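You operate a simulated robot arm through the tools that you are given. There is no shell and no other tool.

The job below is to be done with a simulated robot arm. You get a single attempt, and the scene is never put back.

TASK
Finish the test cell with the card's disc and screw the cap home.
Fine: the build card names the disc; disc first, then the guard ring; the other disc stays on its peg.

Only the result counts: the job must be done as asked and must still hold three seconds after the hand-in. Knocking over, shifting, dropping, spilling or breaking anything else fails it. Lids that push on must go on centred and level and be pressed home; caps that screw on are set level and turned clockwise until they are tight.

THE ROBOT
A 7-joint arm with a two-finger parallel gripper, fixed in place. Base frame: the origin is on the floor under the middle of its stand, x ahead of it, y to its left, z up; the work surface is at about z = 0.901. Units: m, degrees, N and s.
It reaches about 1.247 m from its shoulder. Its first joint turns from -132.0 to 132.0 degrees. Payload 3.91 kg.
The TCP is the grasp point between the finger pads, 0.03 m short of the fingertips. In the tool frame z runs along the fingers and y along their closing line. Largest opening 0.11 m; finger width 0.02, thickness 0.01; the body of the gripper, 0.048 by 0.112 m, starts 0.055 m behind the TCP.
Orientation is that of the tool frame in the base frame, as a unit quaternion [x, y, z, w]. With the fingers straight down and closing along the base's y, the tool's x points along the base's -x, its y along +y and its z along -z.

THE INTERFACE
- The arm moves only by the tool step_arm. Its argument "moves" is a list of rows, each a list of 7 numbers: the shift along the base's x, y, z in units of 40 mm (1.0 is 40 mm), then the turn, a rotation vector about the base's x, y, z in units of 5 degrees (1.0 is 5 degrees), then the closure, from 0 (fully open) to 1 (shut). In form: [[dx, dy, dz, ax, ay, az, gripper], ...]. A call has 1 to 20 rows; each row shifts and turns the commanded pose from where the row before left it. A call with a number of a shift or a turn outside -1 to 1 is refused whole. Rows are played at 5 a second. More than 0.05 m and 8.6 degrees between two rows, or a gripper value outside its range, and nothing of the call is played. Where a pose cannot be reached the arm comes as near as it can. A force on the tool above 40 N (or 10 N above the force at the start of the call, whichever is more), or a blocked arm, ends the call early, and 0.2 s more pass. The fingers move at their own pace (about 0.108 m/s each) and stop on an object; they squeeze with about 25 N. The grip force told is the motor's: it shows also when the fingers shut on nothing. Time passes only in rows, and 0.2 s behind the last, so rows that do not move let the fingers close. The reply holds the time, the measured pose of the TCP, the force on the tool along the base axes, the opening and the grip force, in the units named above and with some noise, with the torque about the TCP (base axes, N m) and any sound that the robot's microphone picked up, and new pictures: "show" is both (left out), scene, wrist or none.
- Cameras (640 x 400 px; columns grow to the right, rows downward): "scene" is fixed at [0.2199, -0.6483, 1.512]; the picture's right is [0.93, -0.37, 0.00], its down [-0.12, -0.29, -0.95] and it looks along [0.35, 0.88, -0.32] (base axes); focal length 362 px, centre (320, 200). "wrist" rides on the gripper at [0.072, 0.017, -0.103] in the tool frame; the picture's right is [-0.23, 0.97, 0.00], its down [-0.76, -0.18, -0.62] and it looks along [-0.61, -0.14, 0.78] (tool axes); focal length 222 px, centre (320, 200). There is no depth. A picture from a camera that has moved, and an enlarged one, comes with that camera's place and axes in the base frame and with its lens.
- zoom(camera, box): a new picture of the part [left, top, right, bottom] of that camera's present view, enlarged. The clock stands still meanwhile.
- finish_job(): hands the job in; it is judged then, once.

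Places have to be worked out from the pictures, the camera data and where the tool is seen. Open the gripper and draw the arm clear of the work before you hand the job in, unless the task says otherwise.

The tools are called as a command line: name --pt "numbers of a row" for each row, then --argument value for the rest, lists and objects as JSON in quotes. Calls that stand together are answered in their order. step_arm: Moves the arm, as the interface text tells. Its arguments: {"type":"object","properties":{"moves":{"type":"array","items":{"type":"array","items":{"type":"number"}}},"show":{"type":"string","enum":["both","scene","wrist","none"]}},"required":["moves"]} The other tools are called the same way: zoom (camera, box) takes an enlarged picture of a part of a camera's view; finish_job () hands the job in.

At the start:

```text
time_s: 0.0
ee_pos: [0.6097, 0.3366, 1.3386]
tcp_rot: [0.0, 1.0, 0.0, 0.0]
contact_force: [-0.5, 0.5, -0.7]
ft_torque: [0.0, 0.0, 0.03]
opening: 0.1102
grasp_force: 0.1
```

scene: 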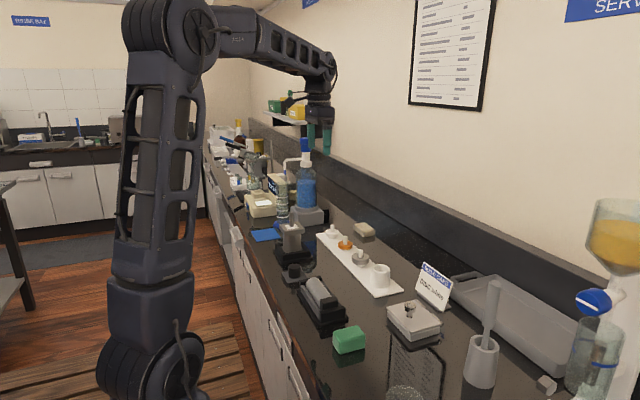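
wrist: 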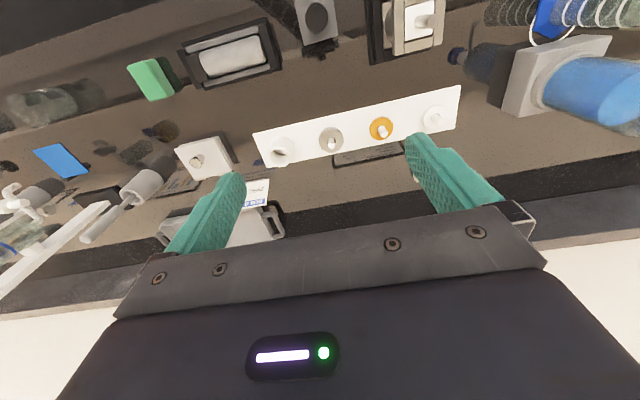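

I start by enlarging the parts of the scene that matter: the build card, the white strip with parts, and the cell.

zoom --camera "scene" --box '[400, 250, 480, 310]'

zoom --camera "scene" --box '[300, 210, 420, 300]'

zoom --camera "wrist" --box '[240, 70, 480, 190]'

zoom --camera "scene" --box '[220, 150, 360, 350]'

zoom --camera "wrist" --box '[280, 0, 480, 80]'

```text
6.67 times, centred on (440, 280) of scene
camera zoom: at [0.2199, -0.6483, 1.512], right [0.93, -0.37, 0.0], down [-0.12, -0.29, -0.95], along [0.35, 0.88, -0.32], focal length 2412 px, centre (-480, -333)
```

zoom: 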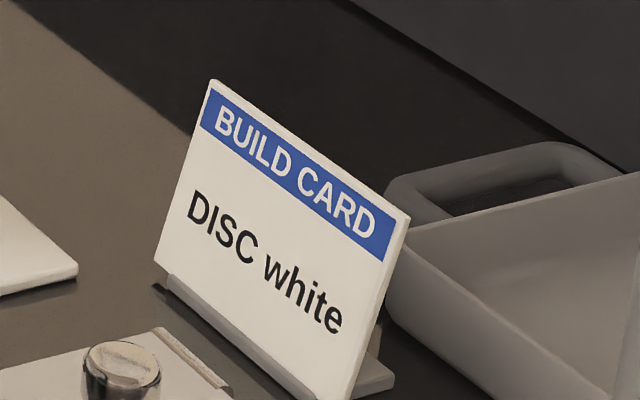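

```text
4.44 times, centred on (360, 255) of scene
camera zoom: at [0.2199, -0.6483, 1.512], right [0.93, -0.37, 0.0], down [-0.12, -0.29, -0.95], along [0.35, 0.88, -0.32], focal length 1608 px, centre (142, -44)
```

zoom: 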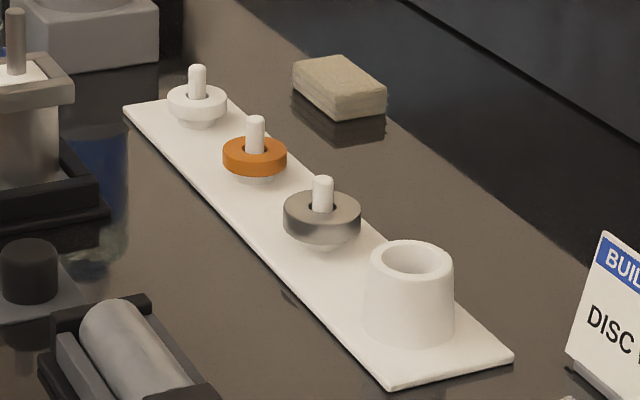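

```text
2.67 times, centred on (360, 130) of wrist
camera zoom: at [0.5379, 0.3535, 1.4415], right [0.23, 0.97, 0.0], down [0.76, -0.18, 0.62], along [0.61, -0.14, -0.78], focal length 592 px, centre (213, 387)
```

zoom: 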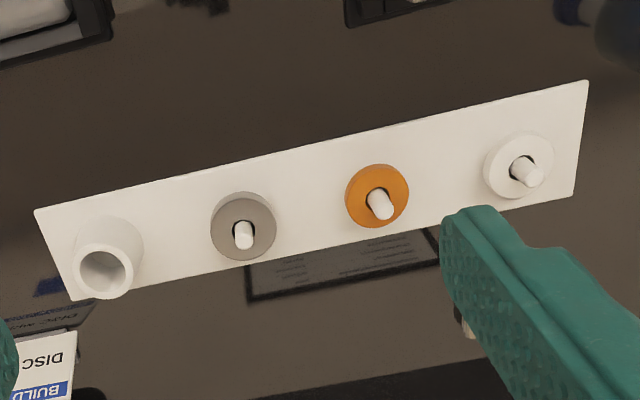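

```text
2.00 times, centred on (290, 250) of scene
camera zoom: at [0.2199, -0.6483, 1.512], right [0.93, -0.37, 0.0], down [-0.12, -0.29, -0.95], along [0.35, 0.88, -0.32], focal length 724 px, centre (380, 100)
```

zoom: 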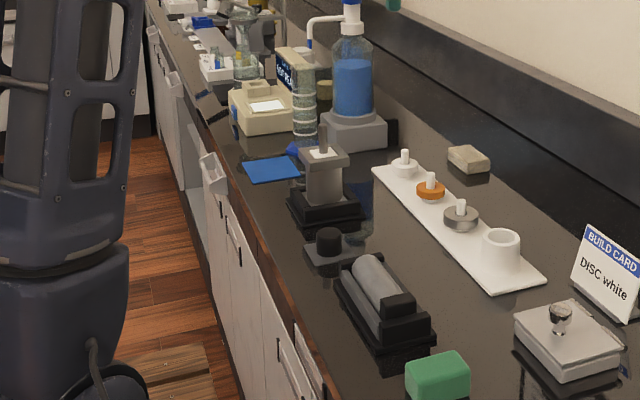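

```text
3.20 times, centred on (380, 40) of wrist
camera zoom: at [0.5379, 0.3535, 1.4415], right [0.23, 0.97, 0.0], down [0.76, -0.18, 0.62], along [0.61, -0.14, -0.78], focal length 711 px, centre (128, 712)
```

zoom: 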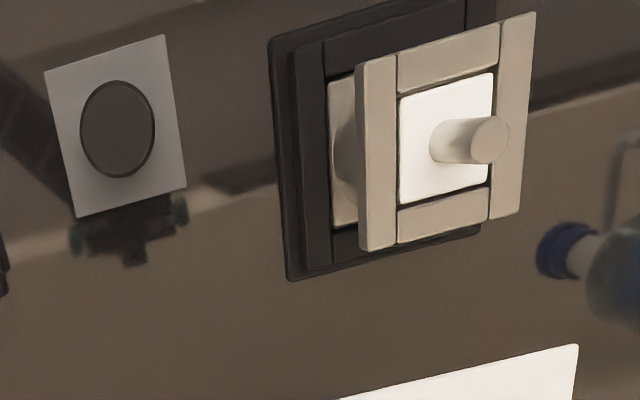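

The card reads "DISC white". I now look closely at the likely test cell and the other items.

zoom --camera "scene" --box '[262, 205, 326, 290]'

zoom --camera "scene" --box '[320, 220, 380, 260]'

zoom --camera "scene" --box '[200, 120, 330, 200]'

zoom --camera "scene" --box '[380, 270, 640, 400]'

zoom --camera "wrist" --box '[0, 0, 320, 200]'

```text
4.71 times, centred on (294, 248) of scene
camera zoom: at [0.2199, -0.6483, 1.512], right [0.93, -0.37, 0.0], down [-0.12, -0.29, -0.95], along [0.35, 0.88, -0.32], focal length 1703 px, centre (442, -24)
```

zoom: 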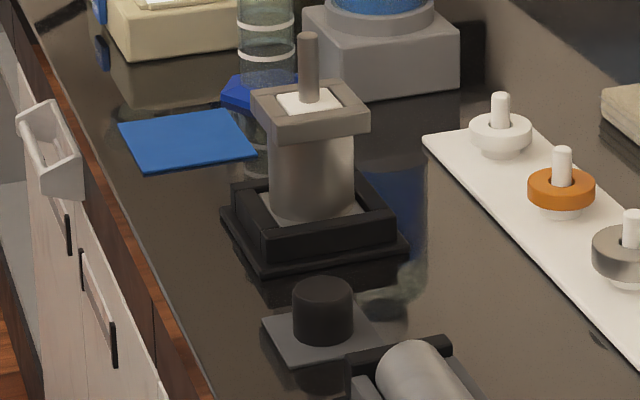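

```text
10.00 times, centred on (350, 240) of scene
camera zoom: at [0.2199, -0.6483, 1.512], right [0.93, -0.37, 0.0], down [-0.12, -0.29, -0.95], along [0.35, 0.88, -0.32], focal length 3619 px, centre (20, -200)
```

zoom: 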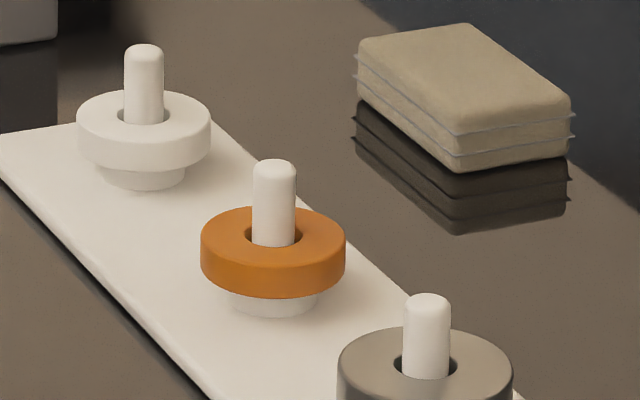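

```text
4.92 times, centred on (265, 160) of scene
camera zoom: at [0.2199, -0.6483, 1.512], right [0.93, -0.37, 0.0], down [-0.12, -0.29, -0.95], along [0.35, 0.88, -0.32], focal length 1782 px, centre (591, 397)
```

zoom: 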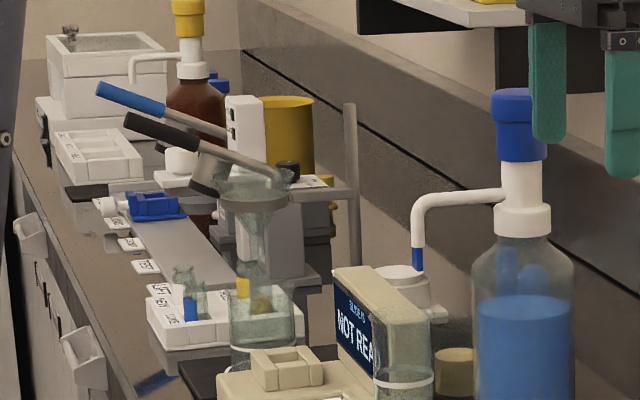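

```text
2.46 times, centred on (510, 335) of scene
camera zoom: at [0.2199, -0.6483, 1.512], right [0.93, -0.37, 0.0], down [-0.12, -0.29, -0.95], along [0.35, 0.88, -0.32], focal length 891 px, centre (-148, -132)
```

zoom: 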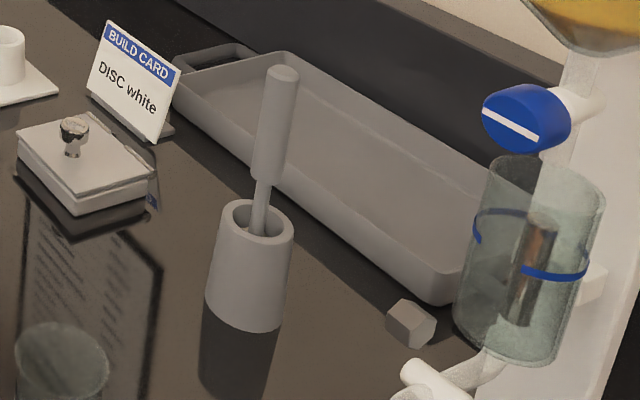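

```text
2.00 times, centred on (160, 100) of wrist
camera zoom: at [0.5379, 0.3535, 1.4415], right [0.23, 0.97, 0.0], down [0.76, -0.18, 0.62], along [0.61, -0.14, -0.78], focal length 444 px, centre (640, 400)
```

zoom: 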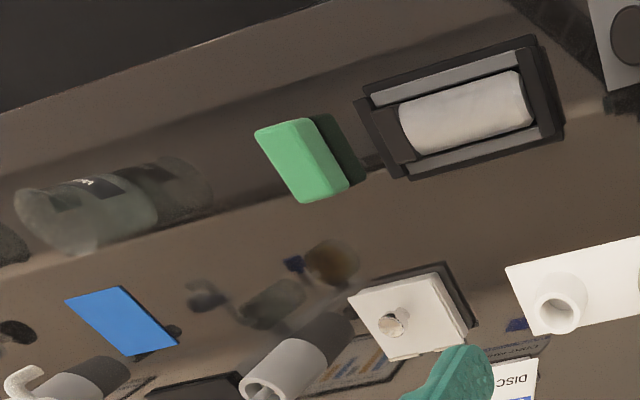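

The white disc's on the far peg (≈(0.76, 0.565)), orange at y≈0.45, the grey ring at y≈0.33, a white cup at y≈0.205; the cell with its stud is at ≈(0.573, 0.51). I move closer, staying high, to inspect the cup with the wrist camera.

step_arm --pt "0.3 -0.5 -1 0 0 0 0" --pt "0.3 -0.5 -1 0 0 0 0" --pt "0.3 -0.5 -1 0 0 0 0" --pt "0.3 -0.5 -1 0 0 0 0" --pt "0.3 -0.5 -1 0 0 0 0" --pt "0 0 0 0 0 0 0"

```text
time_s: 1.4
ee_pos: [0.6733, 0.2364, 1.1391]
tcp_rot: [0.0, 1.0, -0.001, 0.0]
contact_force: [0.1, 0.1, -0.1]
ft_torque: [0.02, -0.01, 0.0]
opening: 0.1098
grasp_force: 0.2
camera wrist: at [0.6004, 0.253, 1.243], right [0.23, 0.97, 0.0], down [0.76, -0.18, 0.62], along [0.61, -0.14, -0.78], focal length 222 px, centre (320, 200)
```

scene: 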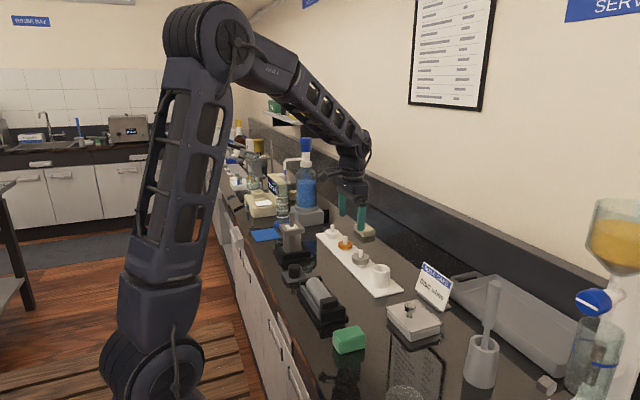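
wrist: 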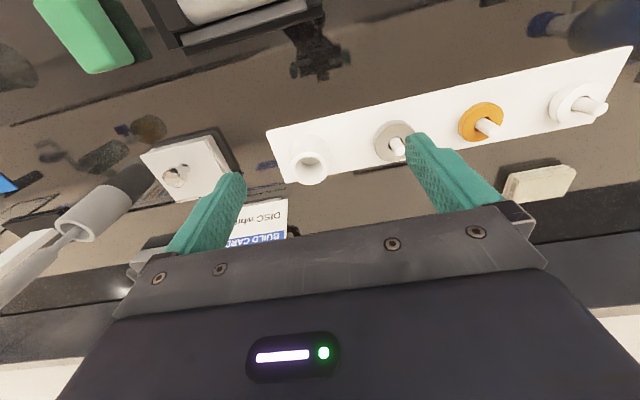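

zoom --camera "wrist" --box '[260, 90, 420, 190]'

zoom --camera "wrist" --box '[440, 50, 640, 160]'

zoom --camera "wrist" --box '[140, 120, 260, 195]'

```text
4.00 times, centred on (340, 140) of wrist
camera zoom: at [0.6004, 0.253, 1.243], right [0.23, 0.97, 0.0], down [0.76, -0.18, 0.62], along [0.61, -0.14, -0.78], focal length 888 px, centre (240, 440)
```

zoom: 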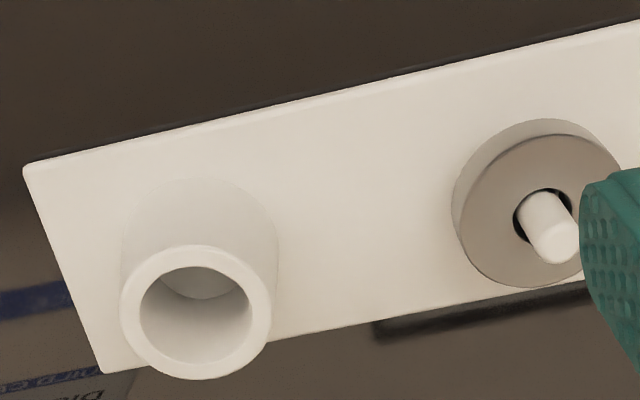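

```text
3.20 times, centred on (540, 105) of wrist
camera zoom: at [0.6004, 0.253, 1.243], right [0.23, 0.97, 0.0], down [0.76, -0.18, 0.62], along [0.61, -0.14, -0.78], focal length 711 px, centre (-384, 504)
```

zoom: 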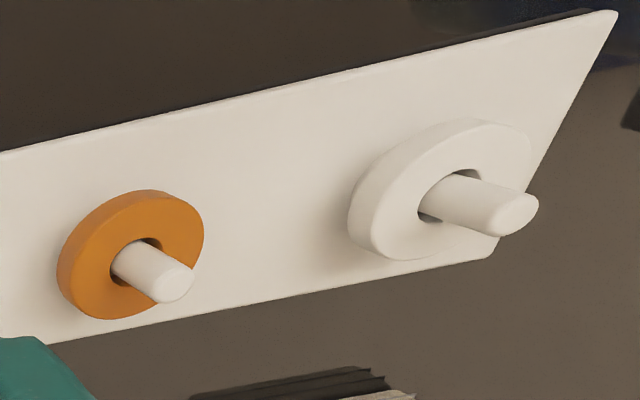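

```text
5.33 times, centred on (200, 158) of wrist
camera zoom: at [0.6004, 0.253, 1.243], right [0.23, 0.97, 0.0], down [0.76, -0.18, 0.62], along [0.61, -0.14, -0.78], focal length 1185 px, centre (960, 427)
```

zoom: 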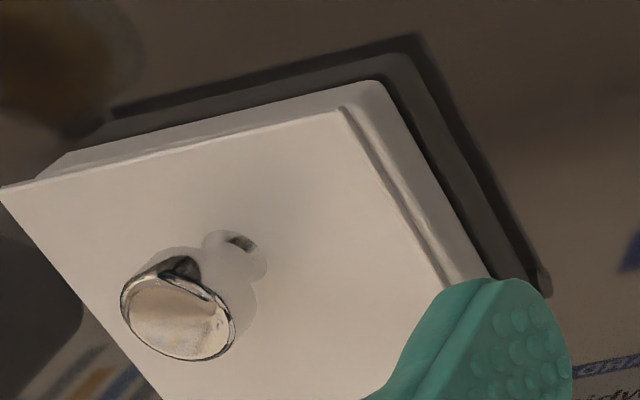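

The cup looks like an open-top pot. Now I go up and back to look at the black knob and the cell.

step_arm --pt "-0.5 0.3 1 0 0 0 0" --pt "-1 0.5 0.5 0 0 0 0" --pt "-1 0.7 0 0 0 0 0" --pt "-1 0.7 0 0 0 0 0" --pt "-1 0.7 0 0 0 0 0" --pt "-1 0.7 0 0 0 0 0" --pt "-0.8 0.7 0 0 0 0 0" --pt "0 0 0 0 0 0 0"

```text
time_s: 3.2
ee_pos: [0.417, 0.4105, 1.199]
tcp_rot: [0.0, 1.0, 0.0, -0.001]
contact_force: [-0.1, -0.6, 0.8]
ft_torque: [-0.02, 0.01, 0.0]
opening: 0.1101
grasp_force: 0.1
camera wrist: at [0.3444, 0.4276, 1.3023], right [0.23, 0.97, 0.0], down [0.76, -0.18, 0.62], along [0.61, -0.14, -0.78], focal length 222 px, centre (320, 200)
```

scene: 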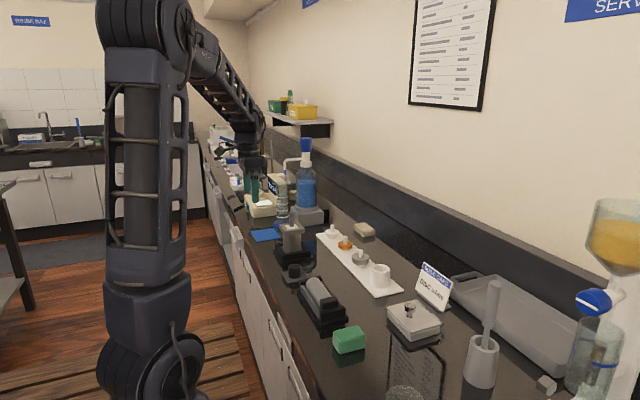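
wrist: 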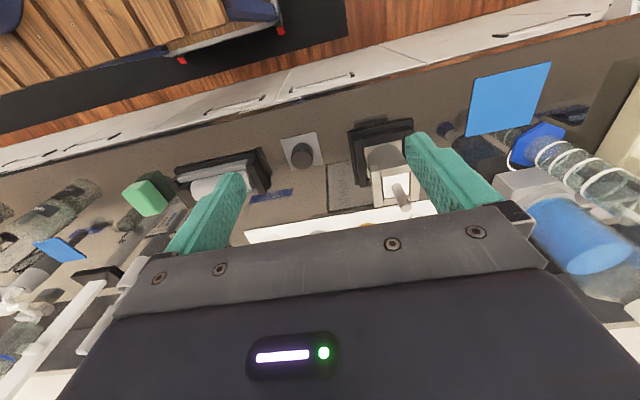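

zoom --camera "wrist" --box '[260, 100, 440, 220]'

zoom --camera "wrist" --box '[170, 130, 280, 205]'

zoom --camera "wrist" --box '[270, 120, 340, 180]'

```text
3.33 times, centred on (350, 160) of wrist
camera zoom: at [0.3444, 0.4276, 1.3023], right [0.23, 0.97, 0.0], down [0.76, -0.18, 0.62], along [0.61, -0.14, -0.78], focal length 740 px, centre (220, 333)
```

zoom: 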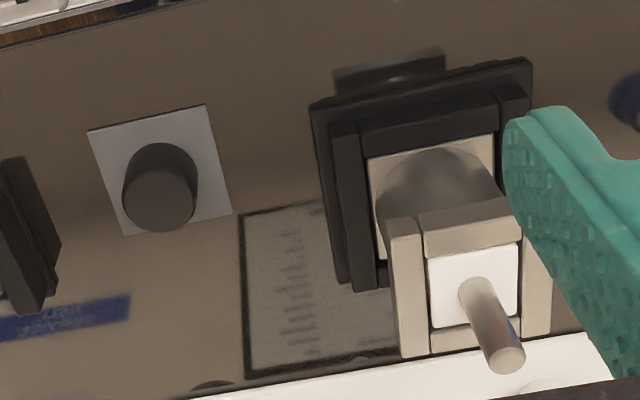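

```text
5.33 times, centred on (225, 168) of wrist
camera zoom: at [0.3444, 0.4276, 1.3023], right [0.23, 0.97, 0.0], down [0.76, -0.18, 0.62], along [0.61, -0.14, -0.78], focal length 1185 px, centre (827, 373)
```

zoom: 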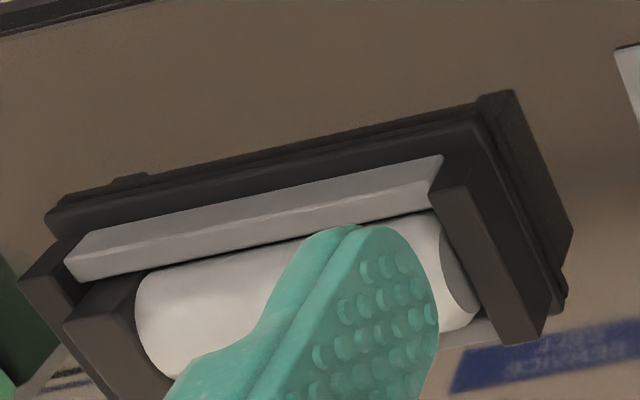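

```text
6.67 times, centred on (305, 150) of wrist
camera zoom: at [0.3444, 0.4276, 1.3023], right [0.23, 0.97, 0.0], down [0.76, -0.18, 0.62], along [0.61, -0.14, -0.78], focal length 1481 px, centre (420, 533)
```

zoom: 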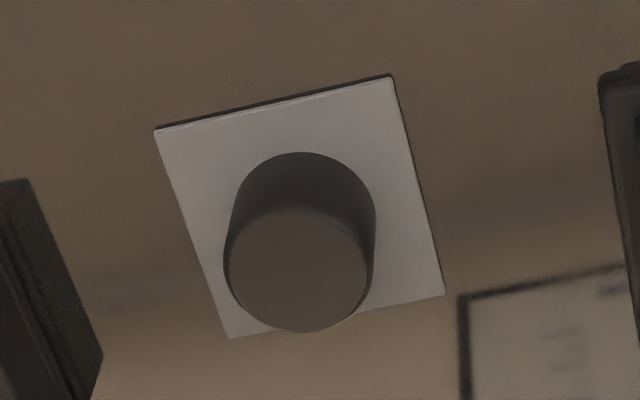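

The black knob on the grey plate looks like the screw cap, and the cell is the upright body with square head and stud. I go lower for a closer look at both.

step_arm --pt "0 -0.3 -1 0 0 0 0" --pt "0 -0.3 -1 0 0 0 0" --pt "0 -0.2 -1 0 0 0 0" --pt "0 0 0 0 0 0 0" --show "wrist"

```text
time_s: 4.2
ee_pos: [0.4179, 0.3792, 1.0788]
tcp_rot: [-0.001, 1.0, 0.0, 0.0]
contact_force: [-0.8, -0.4, -1.0]
ft_torque: [-0.03, -0.01, 0.01]
opening: 0.1099
grasp_force: 0.0
camera wrist: at [0.3459, 0.3953, 1.1823], right [0.23, 0.97, 0.0], down [0.76, -0.18, 0.62], along [0.61, -0.14, -0.78], focal length 222 px, centre (320, 200)
```

wrist: 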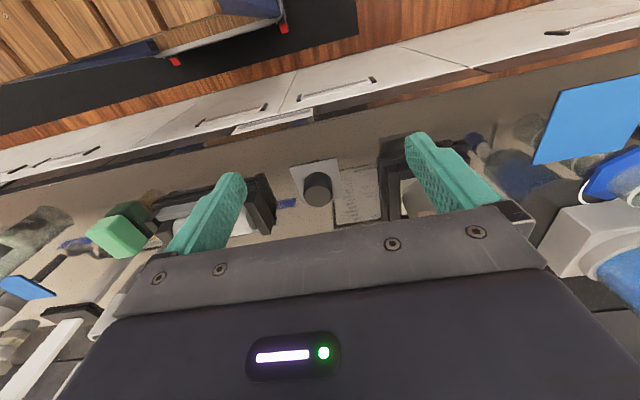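

zoom --camera "wrist" --box '[280, 145, 360, 205]'

zoom --camera "wrist" --box '[370, 130, 450, 220]'

zoom --camera "scene" --box '[276, 218, 306, 250]'

zoom --camera "scene" --box '[275, 255, 355, 330]'

```text
6.67 times, centred on (320, 175) of wrist
camera zoom: at [0.3459, 0.3953, 1.1823], right [0.23, 0.97, 0.0], down [0.76, -0.18, 0.62], along [0.61, -0.14, -0.78], focal length 1481 px, centre (320, 367)
```

zoom: 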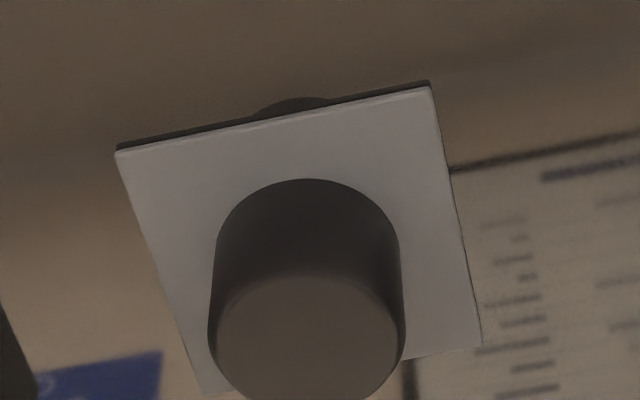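

```text
4.44 times, centred on (410, 175) of wrist
camera zoom: at [0.3459, 0.3953, 1.1823], right [0.23, 0.97, 0.0], down [0.76, -0.18, 0.62], along [0.61, -0.14, -0.78], focal length 987 px, centre (-80, 311)
```

zoom: 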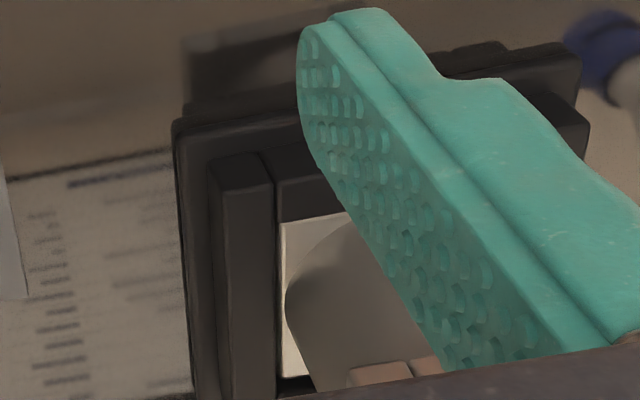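

```text
12.50 times, centred on (291, 234) of scene
camera zoom: at [0.2199, -0.6483, 1.512], right [0.93, -0.37, 0.0], down [-0.12, -0.29, -0.95], along [0.35, 0.88, -0.32], focal length 4523 px, centre (682, -225)
```

zoom: 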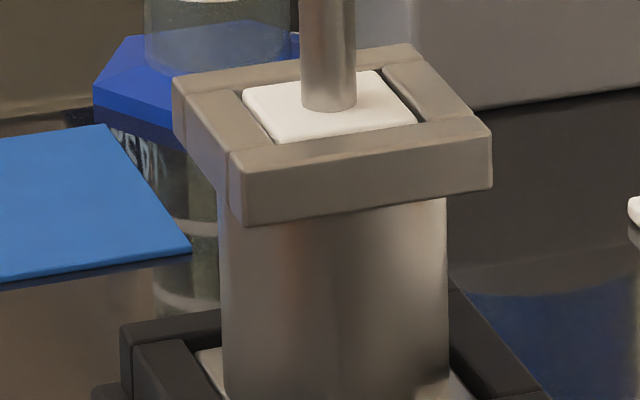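

```text
5.33 times, centred on (315, 292) of scene
camera zoom: at [0.2199, -0.6483, 1.512], right [0.93, -0.37, 0.0], down [-0.12, -0.29, -0.95], along [0.35, 0.88, -0.32], focal length 1930 px, centre (347, -293)
```

zoom: 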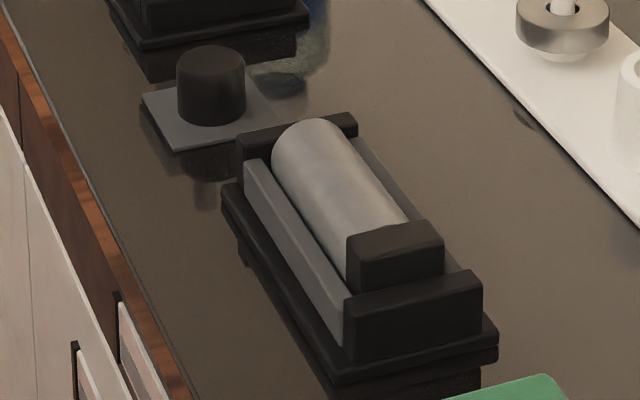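

The plan: white disc → guard ring → black cap, all onto the stud of the upright cell. I go over to the white disc's peg at height and take measuring views.

step_arm --pt "0 0 1 0 0 0 0" --pt "0 0 1 0 0 0 0" --pt "0.8 0.6 1 0 0 0 0" --pt "0.95 0.7 0 0 0 0 0" --pt "0.95 0.7 0 0 0 0 0" --pt "0.95 0.7 0 0 0 0 0" --pt "0.95 0.7 0 0 0 0 0" --pt "0.95 0.7 0 0 0 0 0" --pt "1 0.68 -0.7 0 0 0 0" --pt "0 0 -1 0 0 0 0" --pt "0 0 -1 0 0 0 0" --pt "0 0 0 0 0 0 0"

```text
refused: row 3 steps farther than a row can; nothing moved
```

The third row was too long; I'll split the moves.

step_arm --pt "0 0 1 0 0 0 0" --pt "0 0 1 0 0 0 0" --pt "0 0 1 0 0 0 0" --pt "0.95 0.7 0 0 0 0 0" --pt "0.95 0.7 0 0 0 0 0" --pt "0.95 0.7 0 0 0 0 0" --pt "0.95 0.7 0 0 0 0 0" --pt "0.95 0.7 0 0 0 0 0" --pt "0.95 0.7 0 0 0 0 0" --pt "0.85 0.58 0 0 0 0 0" --pt "0 0 -1 0 0 0 0" --pt "0 0 -1 0 0 0 0" --pt "0 0 -0.7 0 0 0 0" --pt "0 0 0 0 0 0 0"

```text
time_s: 7.2
ee_pos: [0.6797, 0.5691, 1.0911]
tcp_rot: [0.001, 1.0, 0.0, 0.0]
contact_force: [0.5, 0.7, -0.2]
ft_torque: [0.01, -0.02, 0.03]
opening: 0.1099
grasp_force: 0.1
camera wrist: at [0.6085, 0.5858, 1.1946], right [0.23, 0.97, 0.0], down [0.76, -0.18, 0.62], along [0.61, -0.14, -0.78], focal length 222 px, centre (320, 200)
```

scene: 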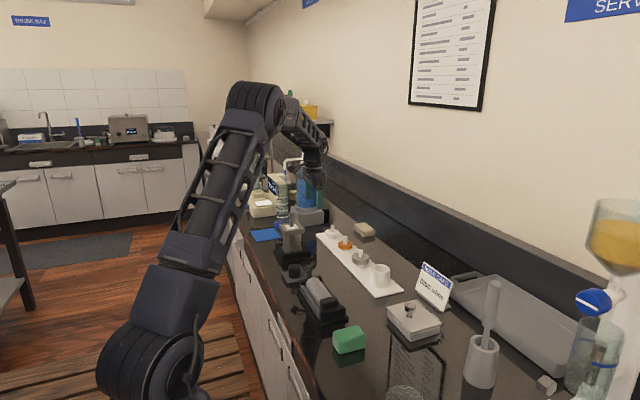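
wrist: 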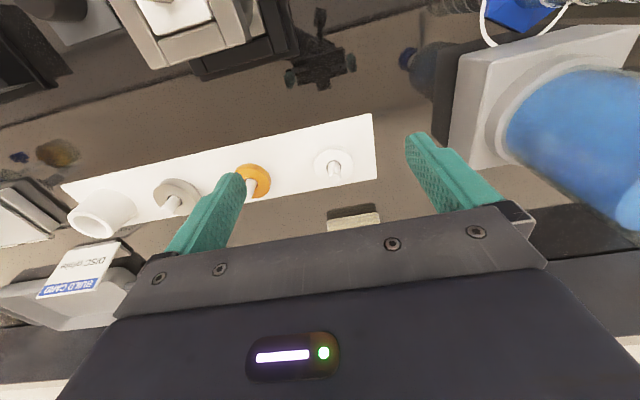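

zoom --camera "wrist" --box '[300, 135, 364, 195]'

zoom --camera "wrist" --box '[60, 120, 380, 240]'

zoom --camera "scene" --box '[280, 130, 360, 250]'

```text
6.67 times, centred on (332, 165) of wrist
camera zoom: at [0.6085, 0.5858, 1.1946], right [0.23, 0.97, 0.0], down [0.76, -0.18, 0.62], along [0.61, -0.14, -0.78], focal length 1481 px, centre (240, 433)
```

zoom: 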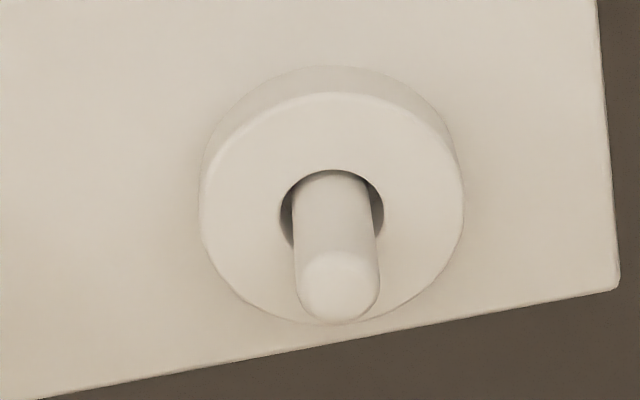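

```text
2.00 times, centred on (220, 180) of wrist
camera zoom: at [0.6085, 0.5858, 1.1946], right [0.23, 0.97, 0.0], down [0.76, -0.18, 0.62], along [0.61, -0.14, -0.78], focal length 444 px, centre (520, 240)
```

zoom: 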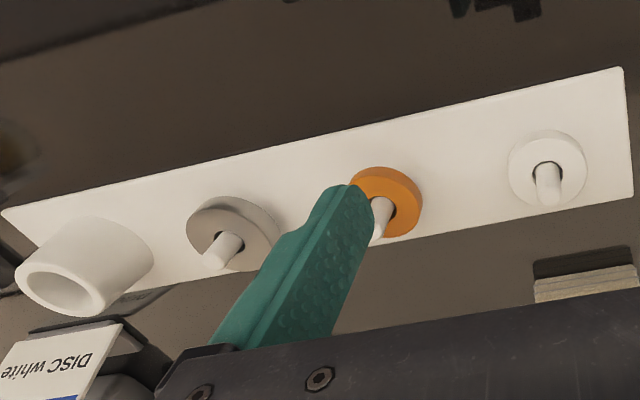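

```text
3.33 times, centred on (320, 190) of scene
camera zoom: at [0.2199, -0.6483, 1.512], right [0.93, -0.37, 0.0], down [-0.12, -0.29, -0.95], along [0.35, 0.88, -0.32], focal length 1206 px, centre (320, 233)
```

zoom: 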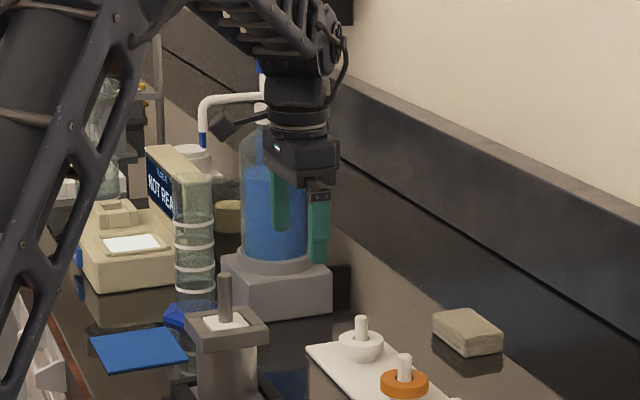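

Peg axis for the white disc measures ≈(0.7585, 0.569), disc top ≈0.935, peg top ≈0.962, disc ⌀≈53 mm with a ≈21 mm hole. Before grasping, I measure the cell's stud from the same relative viewpoint.

step_arm --pt "0 0 1 0 0 0 0" --pt "0 0 1 0 0 0 0" --pt "0 0 0.32 0 0 0 0" --pt "-0.95 -0.3 0 0 0 0 0" --pt "-0.95 -0.3 0 0 0 0 0" --pt "-0.95 -0.3 0 0 0 0 0" --pt "-0.95 -0.3 0 0 0 0 0" --pt "-0.85 -0.28 0 0 0 0 0" --pt "0 0 0 0 0 0 0" --show "wrist"

```text
time_s: 9.2
ee_pos: [0.495, 0.5083, 1.1806]
tcp_rot: [0.001, 1.0, 0.0, 0.0]
contact_force: [0.2, 0.0, 0.0]
ft_torque: [0.0, 0.01, 0.02]
opening: 0.1098
grasp_force: 0.0
camera wrist: at [0.4223, 0.5239, 1.2844], right [0.23, 0.97, 0.0], down [0.76, -0.18, 0.62], along [0.61, -0.14, -0.78], focal length 222 px, centre (320, 200)
```

wrist: 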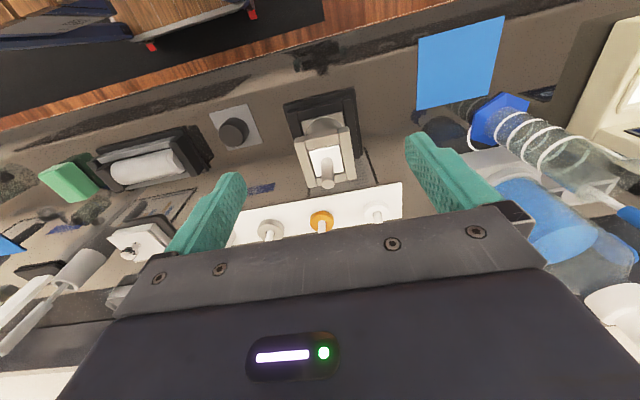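

zoom --camera "wrist" --box '[290, 120, 362, 192]'

zoom --camera "wrist" --box '[200, 90, 270, 160]'

zoom --camera "wrist" --box '[310, 140, 345, 195]'

zoom --camera "wrist" --box '[80, 120, 220, 200]'

```text
5.56 times, centred on (326, 156) of wrist
camera zoom: at [0.4223, 0.5239, 1.2844], right [0.23, 0.97, 0.0], down [0.76, -0.18, 0.62], along [0.61, -0.14, -0.78], focal length 1234 px, centre (287, 444)
```

zoom: 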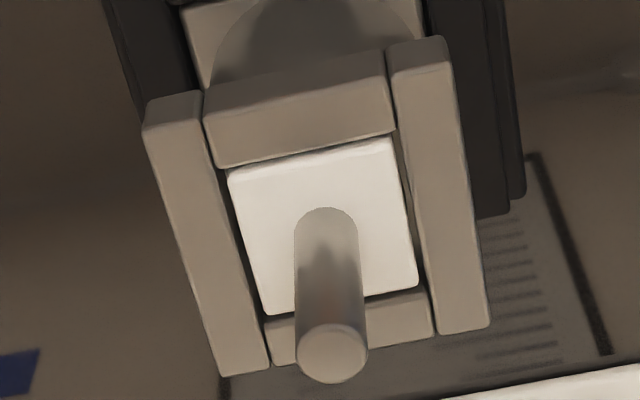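

```text
5.71 times, centred on (235, 125) of wrist
camera zoom: at [0.4223, 0.5239, 1.2844], right [0.23, 0.97, 0.0], down [0.76, -0.18, 0.62], along [0.61, -0.14, -0.78], focal length 1269 px, centre (806, 629)
```

zoom: 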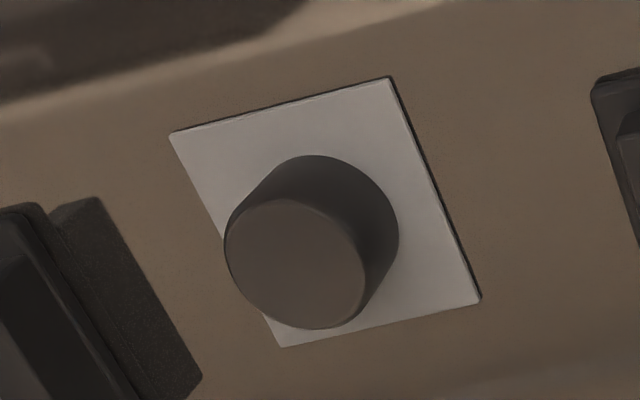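

```text
7.27 times, centred on (328, 168) of wrist
camera zoom: at [0.4223, 0.5239, 1.2844], right [0.23, 0.97, 0.0], down [0.76, -0.18, 0.62], along [0.61, -0.14, -0.78], focal length 1615 px, centre (266, 436)
```

zoom: 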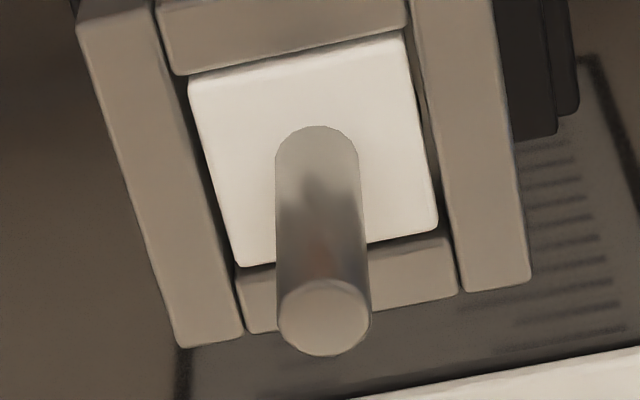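

```text
4.57 times, centred on (150, 160) of wrist
camera zoom: at [0.4223, 0.5239, 1.2844], right [0.23, 0.97, 0.0], down [0.76, -0.18, 0.62], along [0.61, -0.14, -0.78], focal length 1015 px, centre (1097, 383)
```

zoom: 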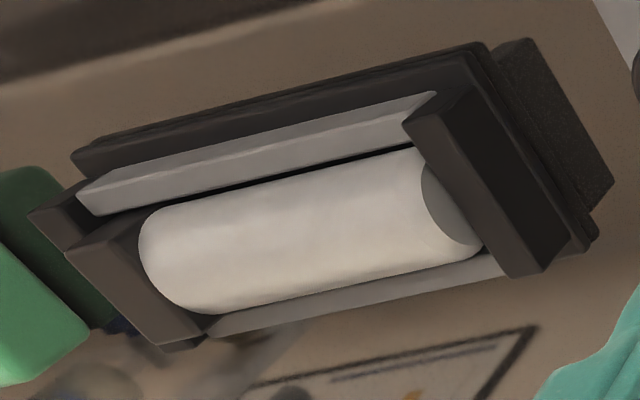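

Triangulating wrist and scene views: stud axis ≈(0.5686, 0.499), stud top ≈1.067, frame top ≈1.019; white disc ≈(0.7577, 0.5694), top 0.9357; cap ≈(0.528, 0.350), top ≈0.937, ⌀41 mm. I move above the white disc.

step_arm --pt "0.938 0.218 0 0 0 0 0" --pt "0.938 0.218 0 0 0 0 0" --pt "0.938 0.218 0 0 0 0 0" --pt "0.938 0.218 0 0 0 0 0" --pt "0.938 0.218 0 0 0 0 0" --pt "0.938 0.218 0 0 0 0 0" --pt "0.938 0.218 0 0 0 0 0" --pt "0 0 -1 0 0 0 0" --pt "0 0 -1 0 0 0 0" --pt "0 0 0 0 0 0 0"

```text
time_s: 11.4
ee_pos: [0.7554, 0.5708, 1.101]
tcp_rot: [0.001, 1.0, 0.001, 0.0]
contact_force: [-0.8, 0.0, 0.5]
ft_torque: [-0.03, -0.02, 0.0]
opening: 0.1101
grasp_force: 0.1
camera wrist: at [0.6831, 0.5869, 1.2062], right [0.23, 0.97, 0.0], down [0.76, -0.18, 0.62], along [0.61, -0.14, -0.78], focal length 222 px, centre (320, 200)
```

scene: 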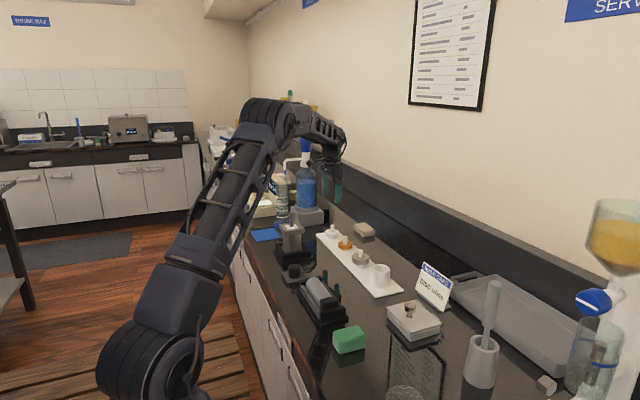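
wrist: 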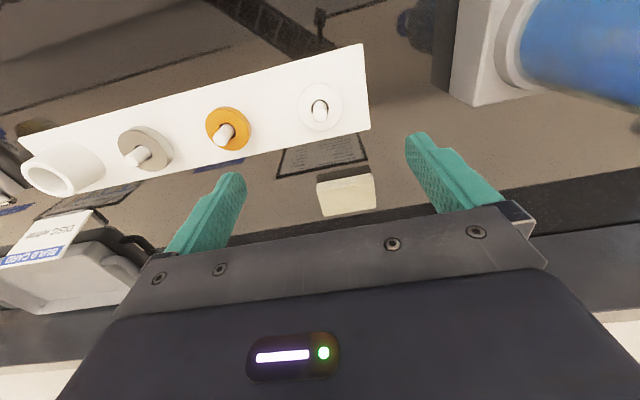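

zoom --camera "wrist" --box '[288, 75, 352, 135]'

zoom --camera "scene" --box '[300, 170, 370, 250]'

```text
6.67 times, centred on (320, 105) of wrist
camera zoom: at [0.6831, 0.5869, 1.2062], right [0.23, 0.97, 0.0], down [0.76, -0.18, 0.62], along [0.61, -0.14, -0.78], focal length 1481 px, centre (320, 833)
```

zoom: 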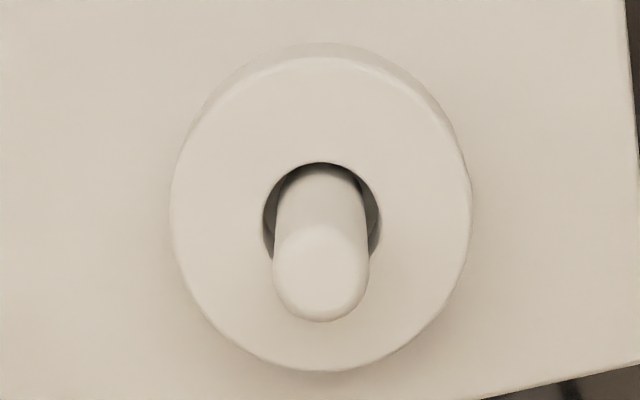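

```text
5.00 times, centred on (335, 210) of scene
camera zoom: at [0.2199, -0.6483, 1.512], right [0.93, -0.37, 0.0], down [-0.12, -0.29, -0.95], along [0.35, 0.88, -0.32], focal length 1809 px, centre (245, 150)
```

zoom: 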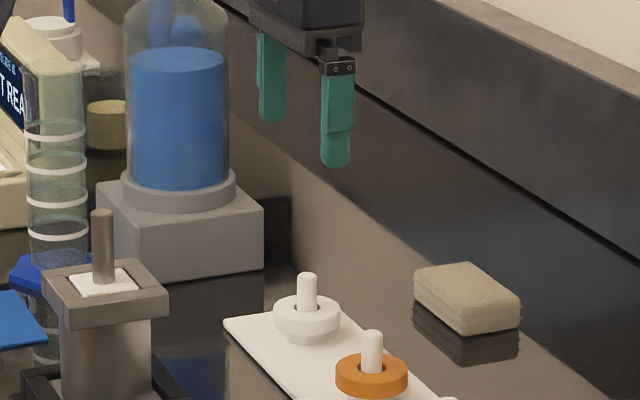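

The second view confirms the white disc at (0.7578, 0.5694). I correct by ~2 mm and descend so the fingertips reach just under the disc's lower edge.

step_arm --pt "0.045 -0.02 -0.5 0 0 0 0" --pt "0 0 -1 0 0 0 0" --pt "0 0 -1 0 0 0 0" --pt "0 0 -0.7 0 0 0 0" --pt "0 0 -0.4 0 0 0 0" --pt "0 0 0 0 0 0 0" --pt "0 0 0 0 0 0 0"

```text
time_s: 13.0
ee_pos: [0.758, 0.5689, 0.9588]
tcp_rot: [0.0, 1.0, 0.0, 0.0]
contact_force: [1.3, 0.2, 0.0]
ft_torque: [0.0, 0.05, 0.01]
opening: 0.1101
grasp_force: 0.0
camera wrist: at [0.6858, 0.5854, 1.0631], right [0.23, 0.97, 0.0], down [0.76, -0.18, 0.62], along [0.61, -0.14, -0.78], focal length 222 px, centre (320, 200)
```

scene: 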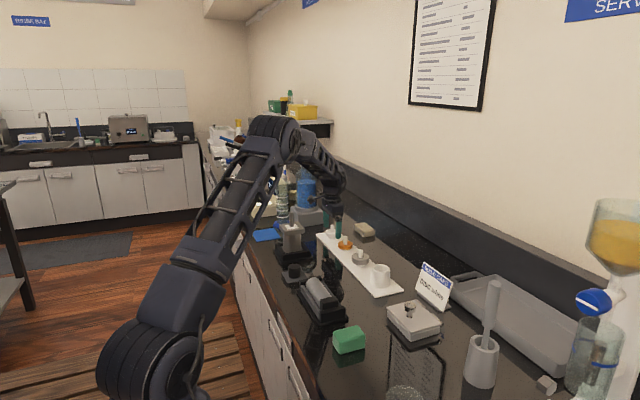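
wrist: 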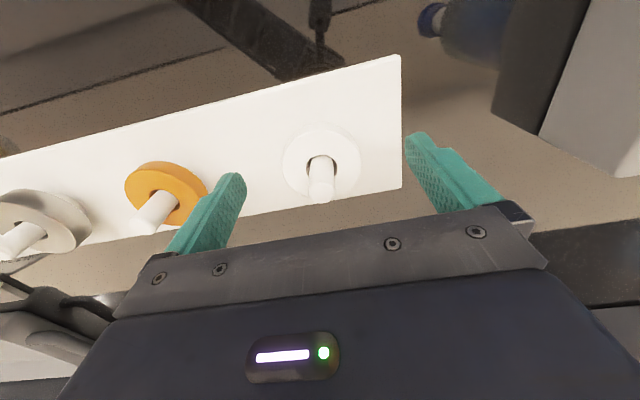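

zoom --camera "scene" --box '[310, 205, 366, 260]'

zoom --camera "wrist" --box '[230, 110, 450, 230]'

```text
7.27 times, centred on (338, 232) of scene
camera zoom: at [0.2199, -0.6483, 1.512], right [0.93, -0.37, 0.0], down [-0.12, -0.29, -0.95], along [0.35, 0.88, -0.32], focal length 2632 px, centre (189, -36)
```

zoom: 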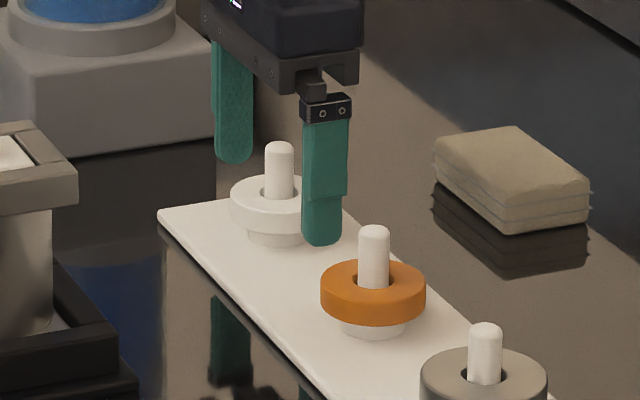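

```text
2.91 times, centred on (340, 170) of wrist
camera zoom: at [0.6858, 0.5854, 1.0631], right [0.23, 0.97, 0.0], down [0.76, -0.18, 0.62], along [0.61, -0.14, -0.78], focal length 646 px, centre (262, 287)
```

zoom: 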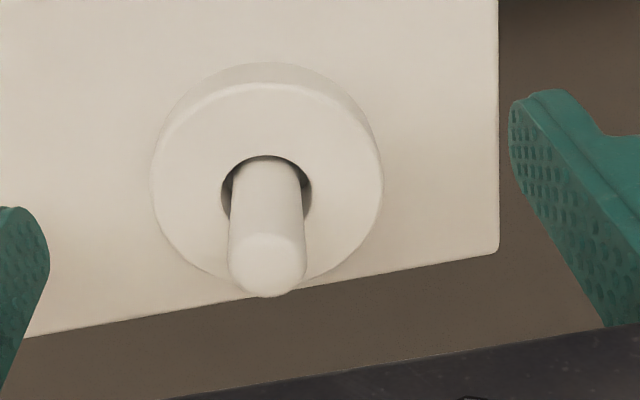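

The fingers straddle the disc evenly. I lower ~8 mm so the tips reach its underside, then close gently in stages.

step_arm --pt "0 0 -0.2 0 0 0 0" --pt "0 0 0 0 0 0 0.3" --pt "0 0 0 0 0 0 0.45" --pt "0 0 0 0 0 0 0.45"

```text
time_s: 14.0
ee_pos: [0.7587, 0.5697, 0.9517]
tcp_rot: [0.0, 1.0, 0.001, 0.0]
contact_force: [0.1, -0.1, 0.1]
ft_torque: [0.01, 0.03, -0.04]
opening: 0.0605
grasp_force: 0.1
camera wrist: at [0.6863, 0.5853, 1.0551], right [0.23, 0.97, 0.0], down [0.76, -0.18, 0.62], along [0.61, -0.14, -0.78], focal length 222 px, centre (320, 200)
```

scene: 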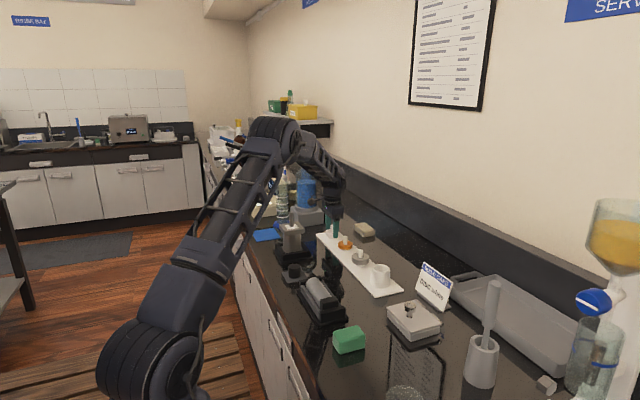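
wrist: 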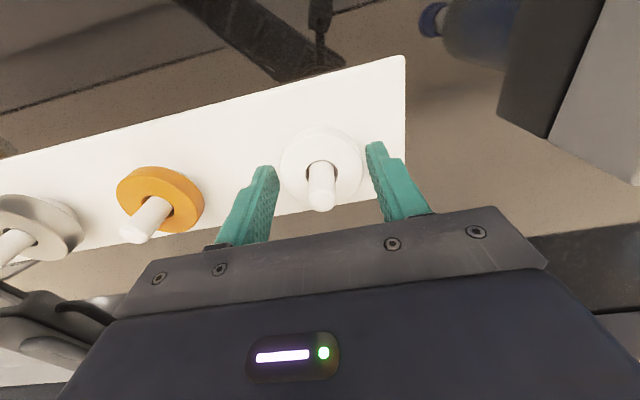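

zoom --camera "wrist" --box '[230, 110, 430, 230]'

zoom --camera "scene" --box '[310, 205, 366, 260]'

```text
3.20 times, centred on (330, 170) of wrist
camera zoom: at [0.6863, 0.5853, 1.0551], right [0.23, 0.97, 0.0], down [0.76, -0.18, 0.62], along [0.61, -0.14, -0.78], focal length 711 px, centre (288, 296)
```

zoom: 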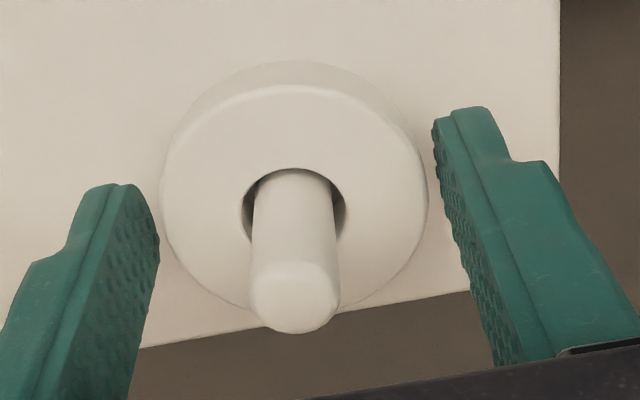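

```text
7.27 times, centred on (338, 232) of scene
camera zoom: at [0.2199, -0.6483, 1.512], right [0.93, -0.37, 0.0], down [-0.12, -0.29, -0.95], along [0.35, 0.88, -0.32], focal length 2632 px, centre (189, -36)
```

zoom: 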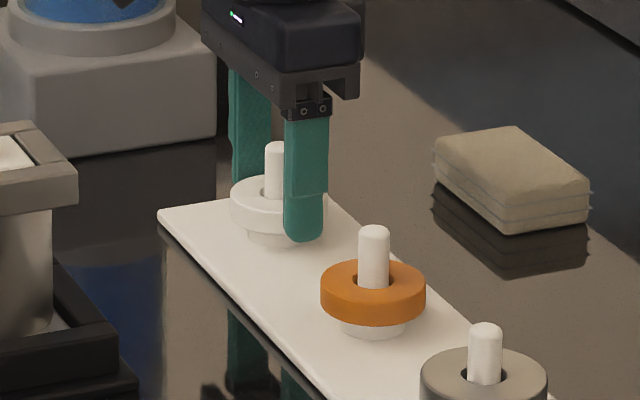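

Alignment looks good, the disc is centred between the pads. I close the rest of the way and let the grip settle.

step_arm --pt "0 0 0 0 0 0 0.5" --pt "0 0 0 0 0 0 0.53" --pt "0 0 0 0 0 0 0.7" --pt "0 0 0 0 0 0 1" --pt "0 0 0 0 0 0 1"

```text
time_s: 15.2
ee_pos: [0.7583, 0.5685, 0.9516]
tcp_rot: [0.0, 1.0, 0.0, 0.0]
contact_force: [0.3, 0.3, -0.5]
ft_torque: [0.01, 0.01, -0.04]
opening: 0.0525
grasp_force: 24.9
camera wrist: at [0.6863, 0.5853, 1.0551], right [0.23, 0.97, 0.0], down [0.76, -0.18, 0.62], along [0.61, -0.14, -0.78], focal length 222 px, centre (320, 200)
```

scene: 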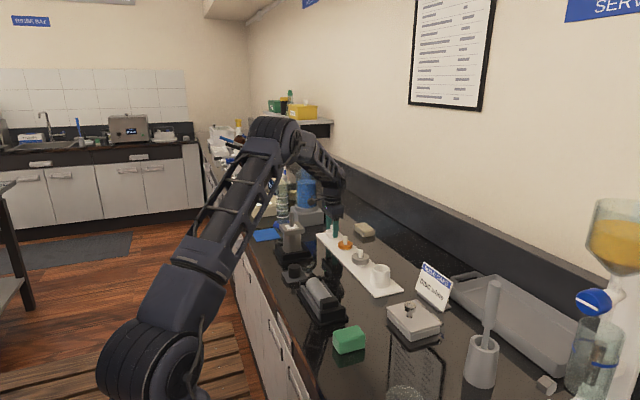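
wrist: 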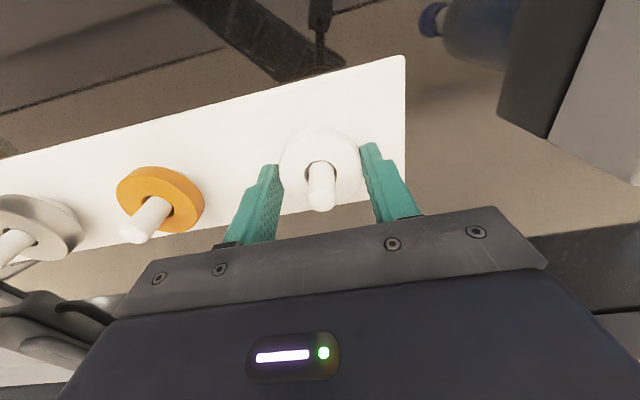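

The disc is held (opening 52.5 mm, 25 N). I lift slowly, straight up off the peg.

step_arm --pt "0 0 0.25 0 0 0 1" --pt "0 0 0.25 0 0 0 1" --pt "0 0 0.5 0 0 0 1" --pt "0 0 0.5 0 0 0 1" --pt "0 0 0.5 0 0 0 1" --pt "0 0 0 0 0 0 1"

```text
time_s: 16.1
ee_pos: [0.7587, 0.5693, 0.9853]
tcp_rot: [0.0, 1.0, -0.001, -0.002]
contact_force: [18.0, 21.1, -19.6]
ft_torque: [0.86, -1.14, -0.02]
opening: 0.0153
grasp_force: 45.3
stopped in row 4: the force on the tool passed its limit at 64 N (the readings are from after the stop); the commanded pose is now the measured one
camera wrist: at [0.6868, 0.5862, 1.0899], right [0.23, 0.97, 0.0], down [0.76, -0.18, 0.62], along [0.6, -0.14, -0.78], focal length 222 px, centre (320, 200)
```

scene: 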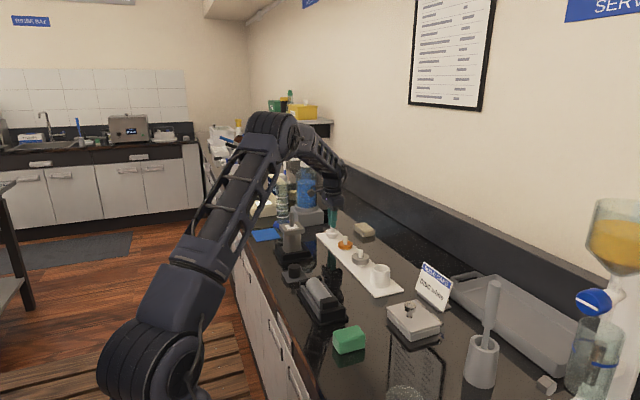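
wrist: 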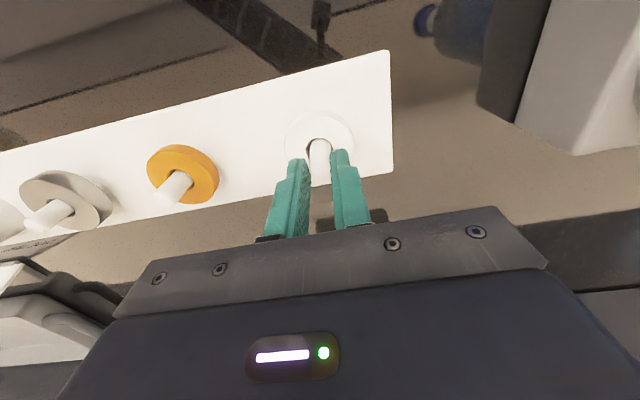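

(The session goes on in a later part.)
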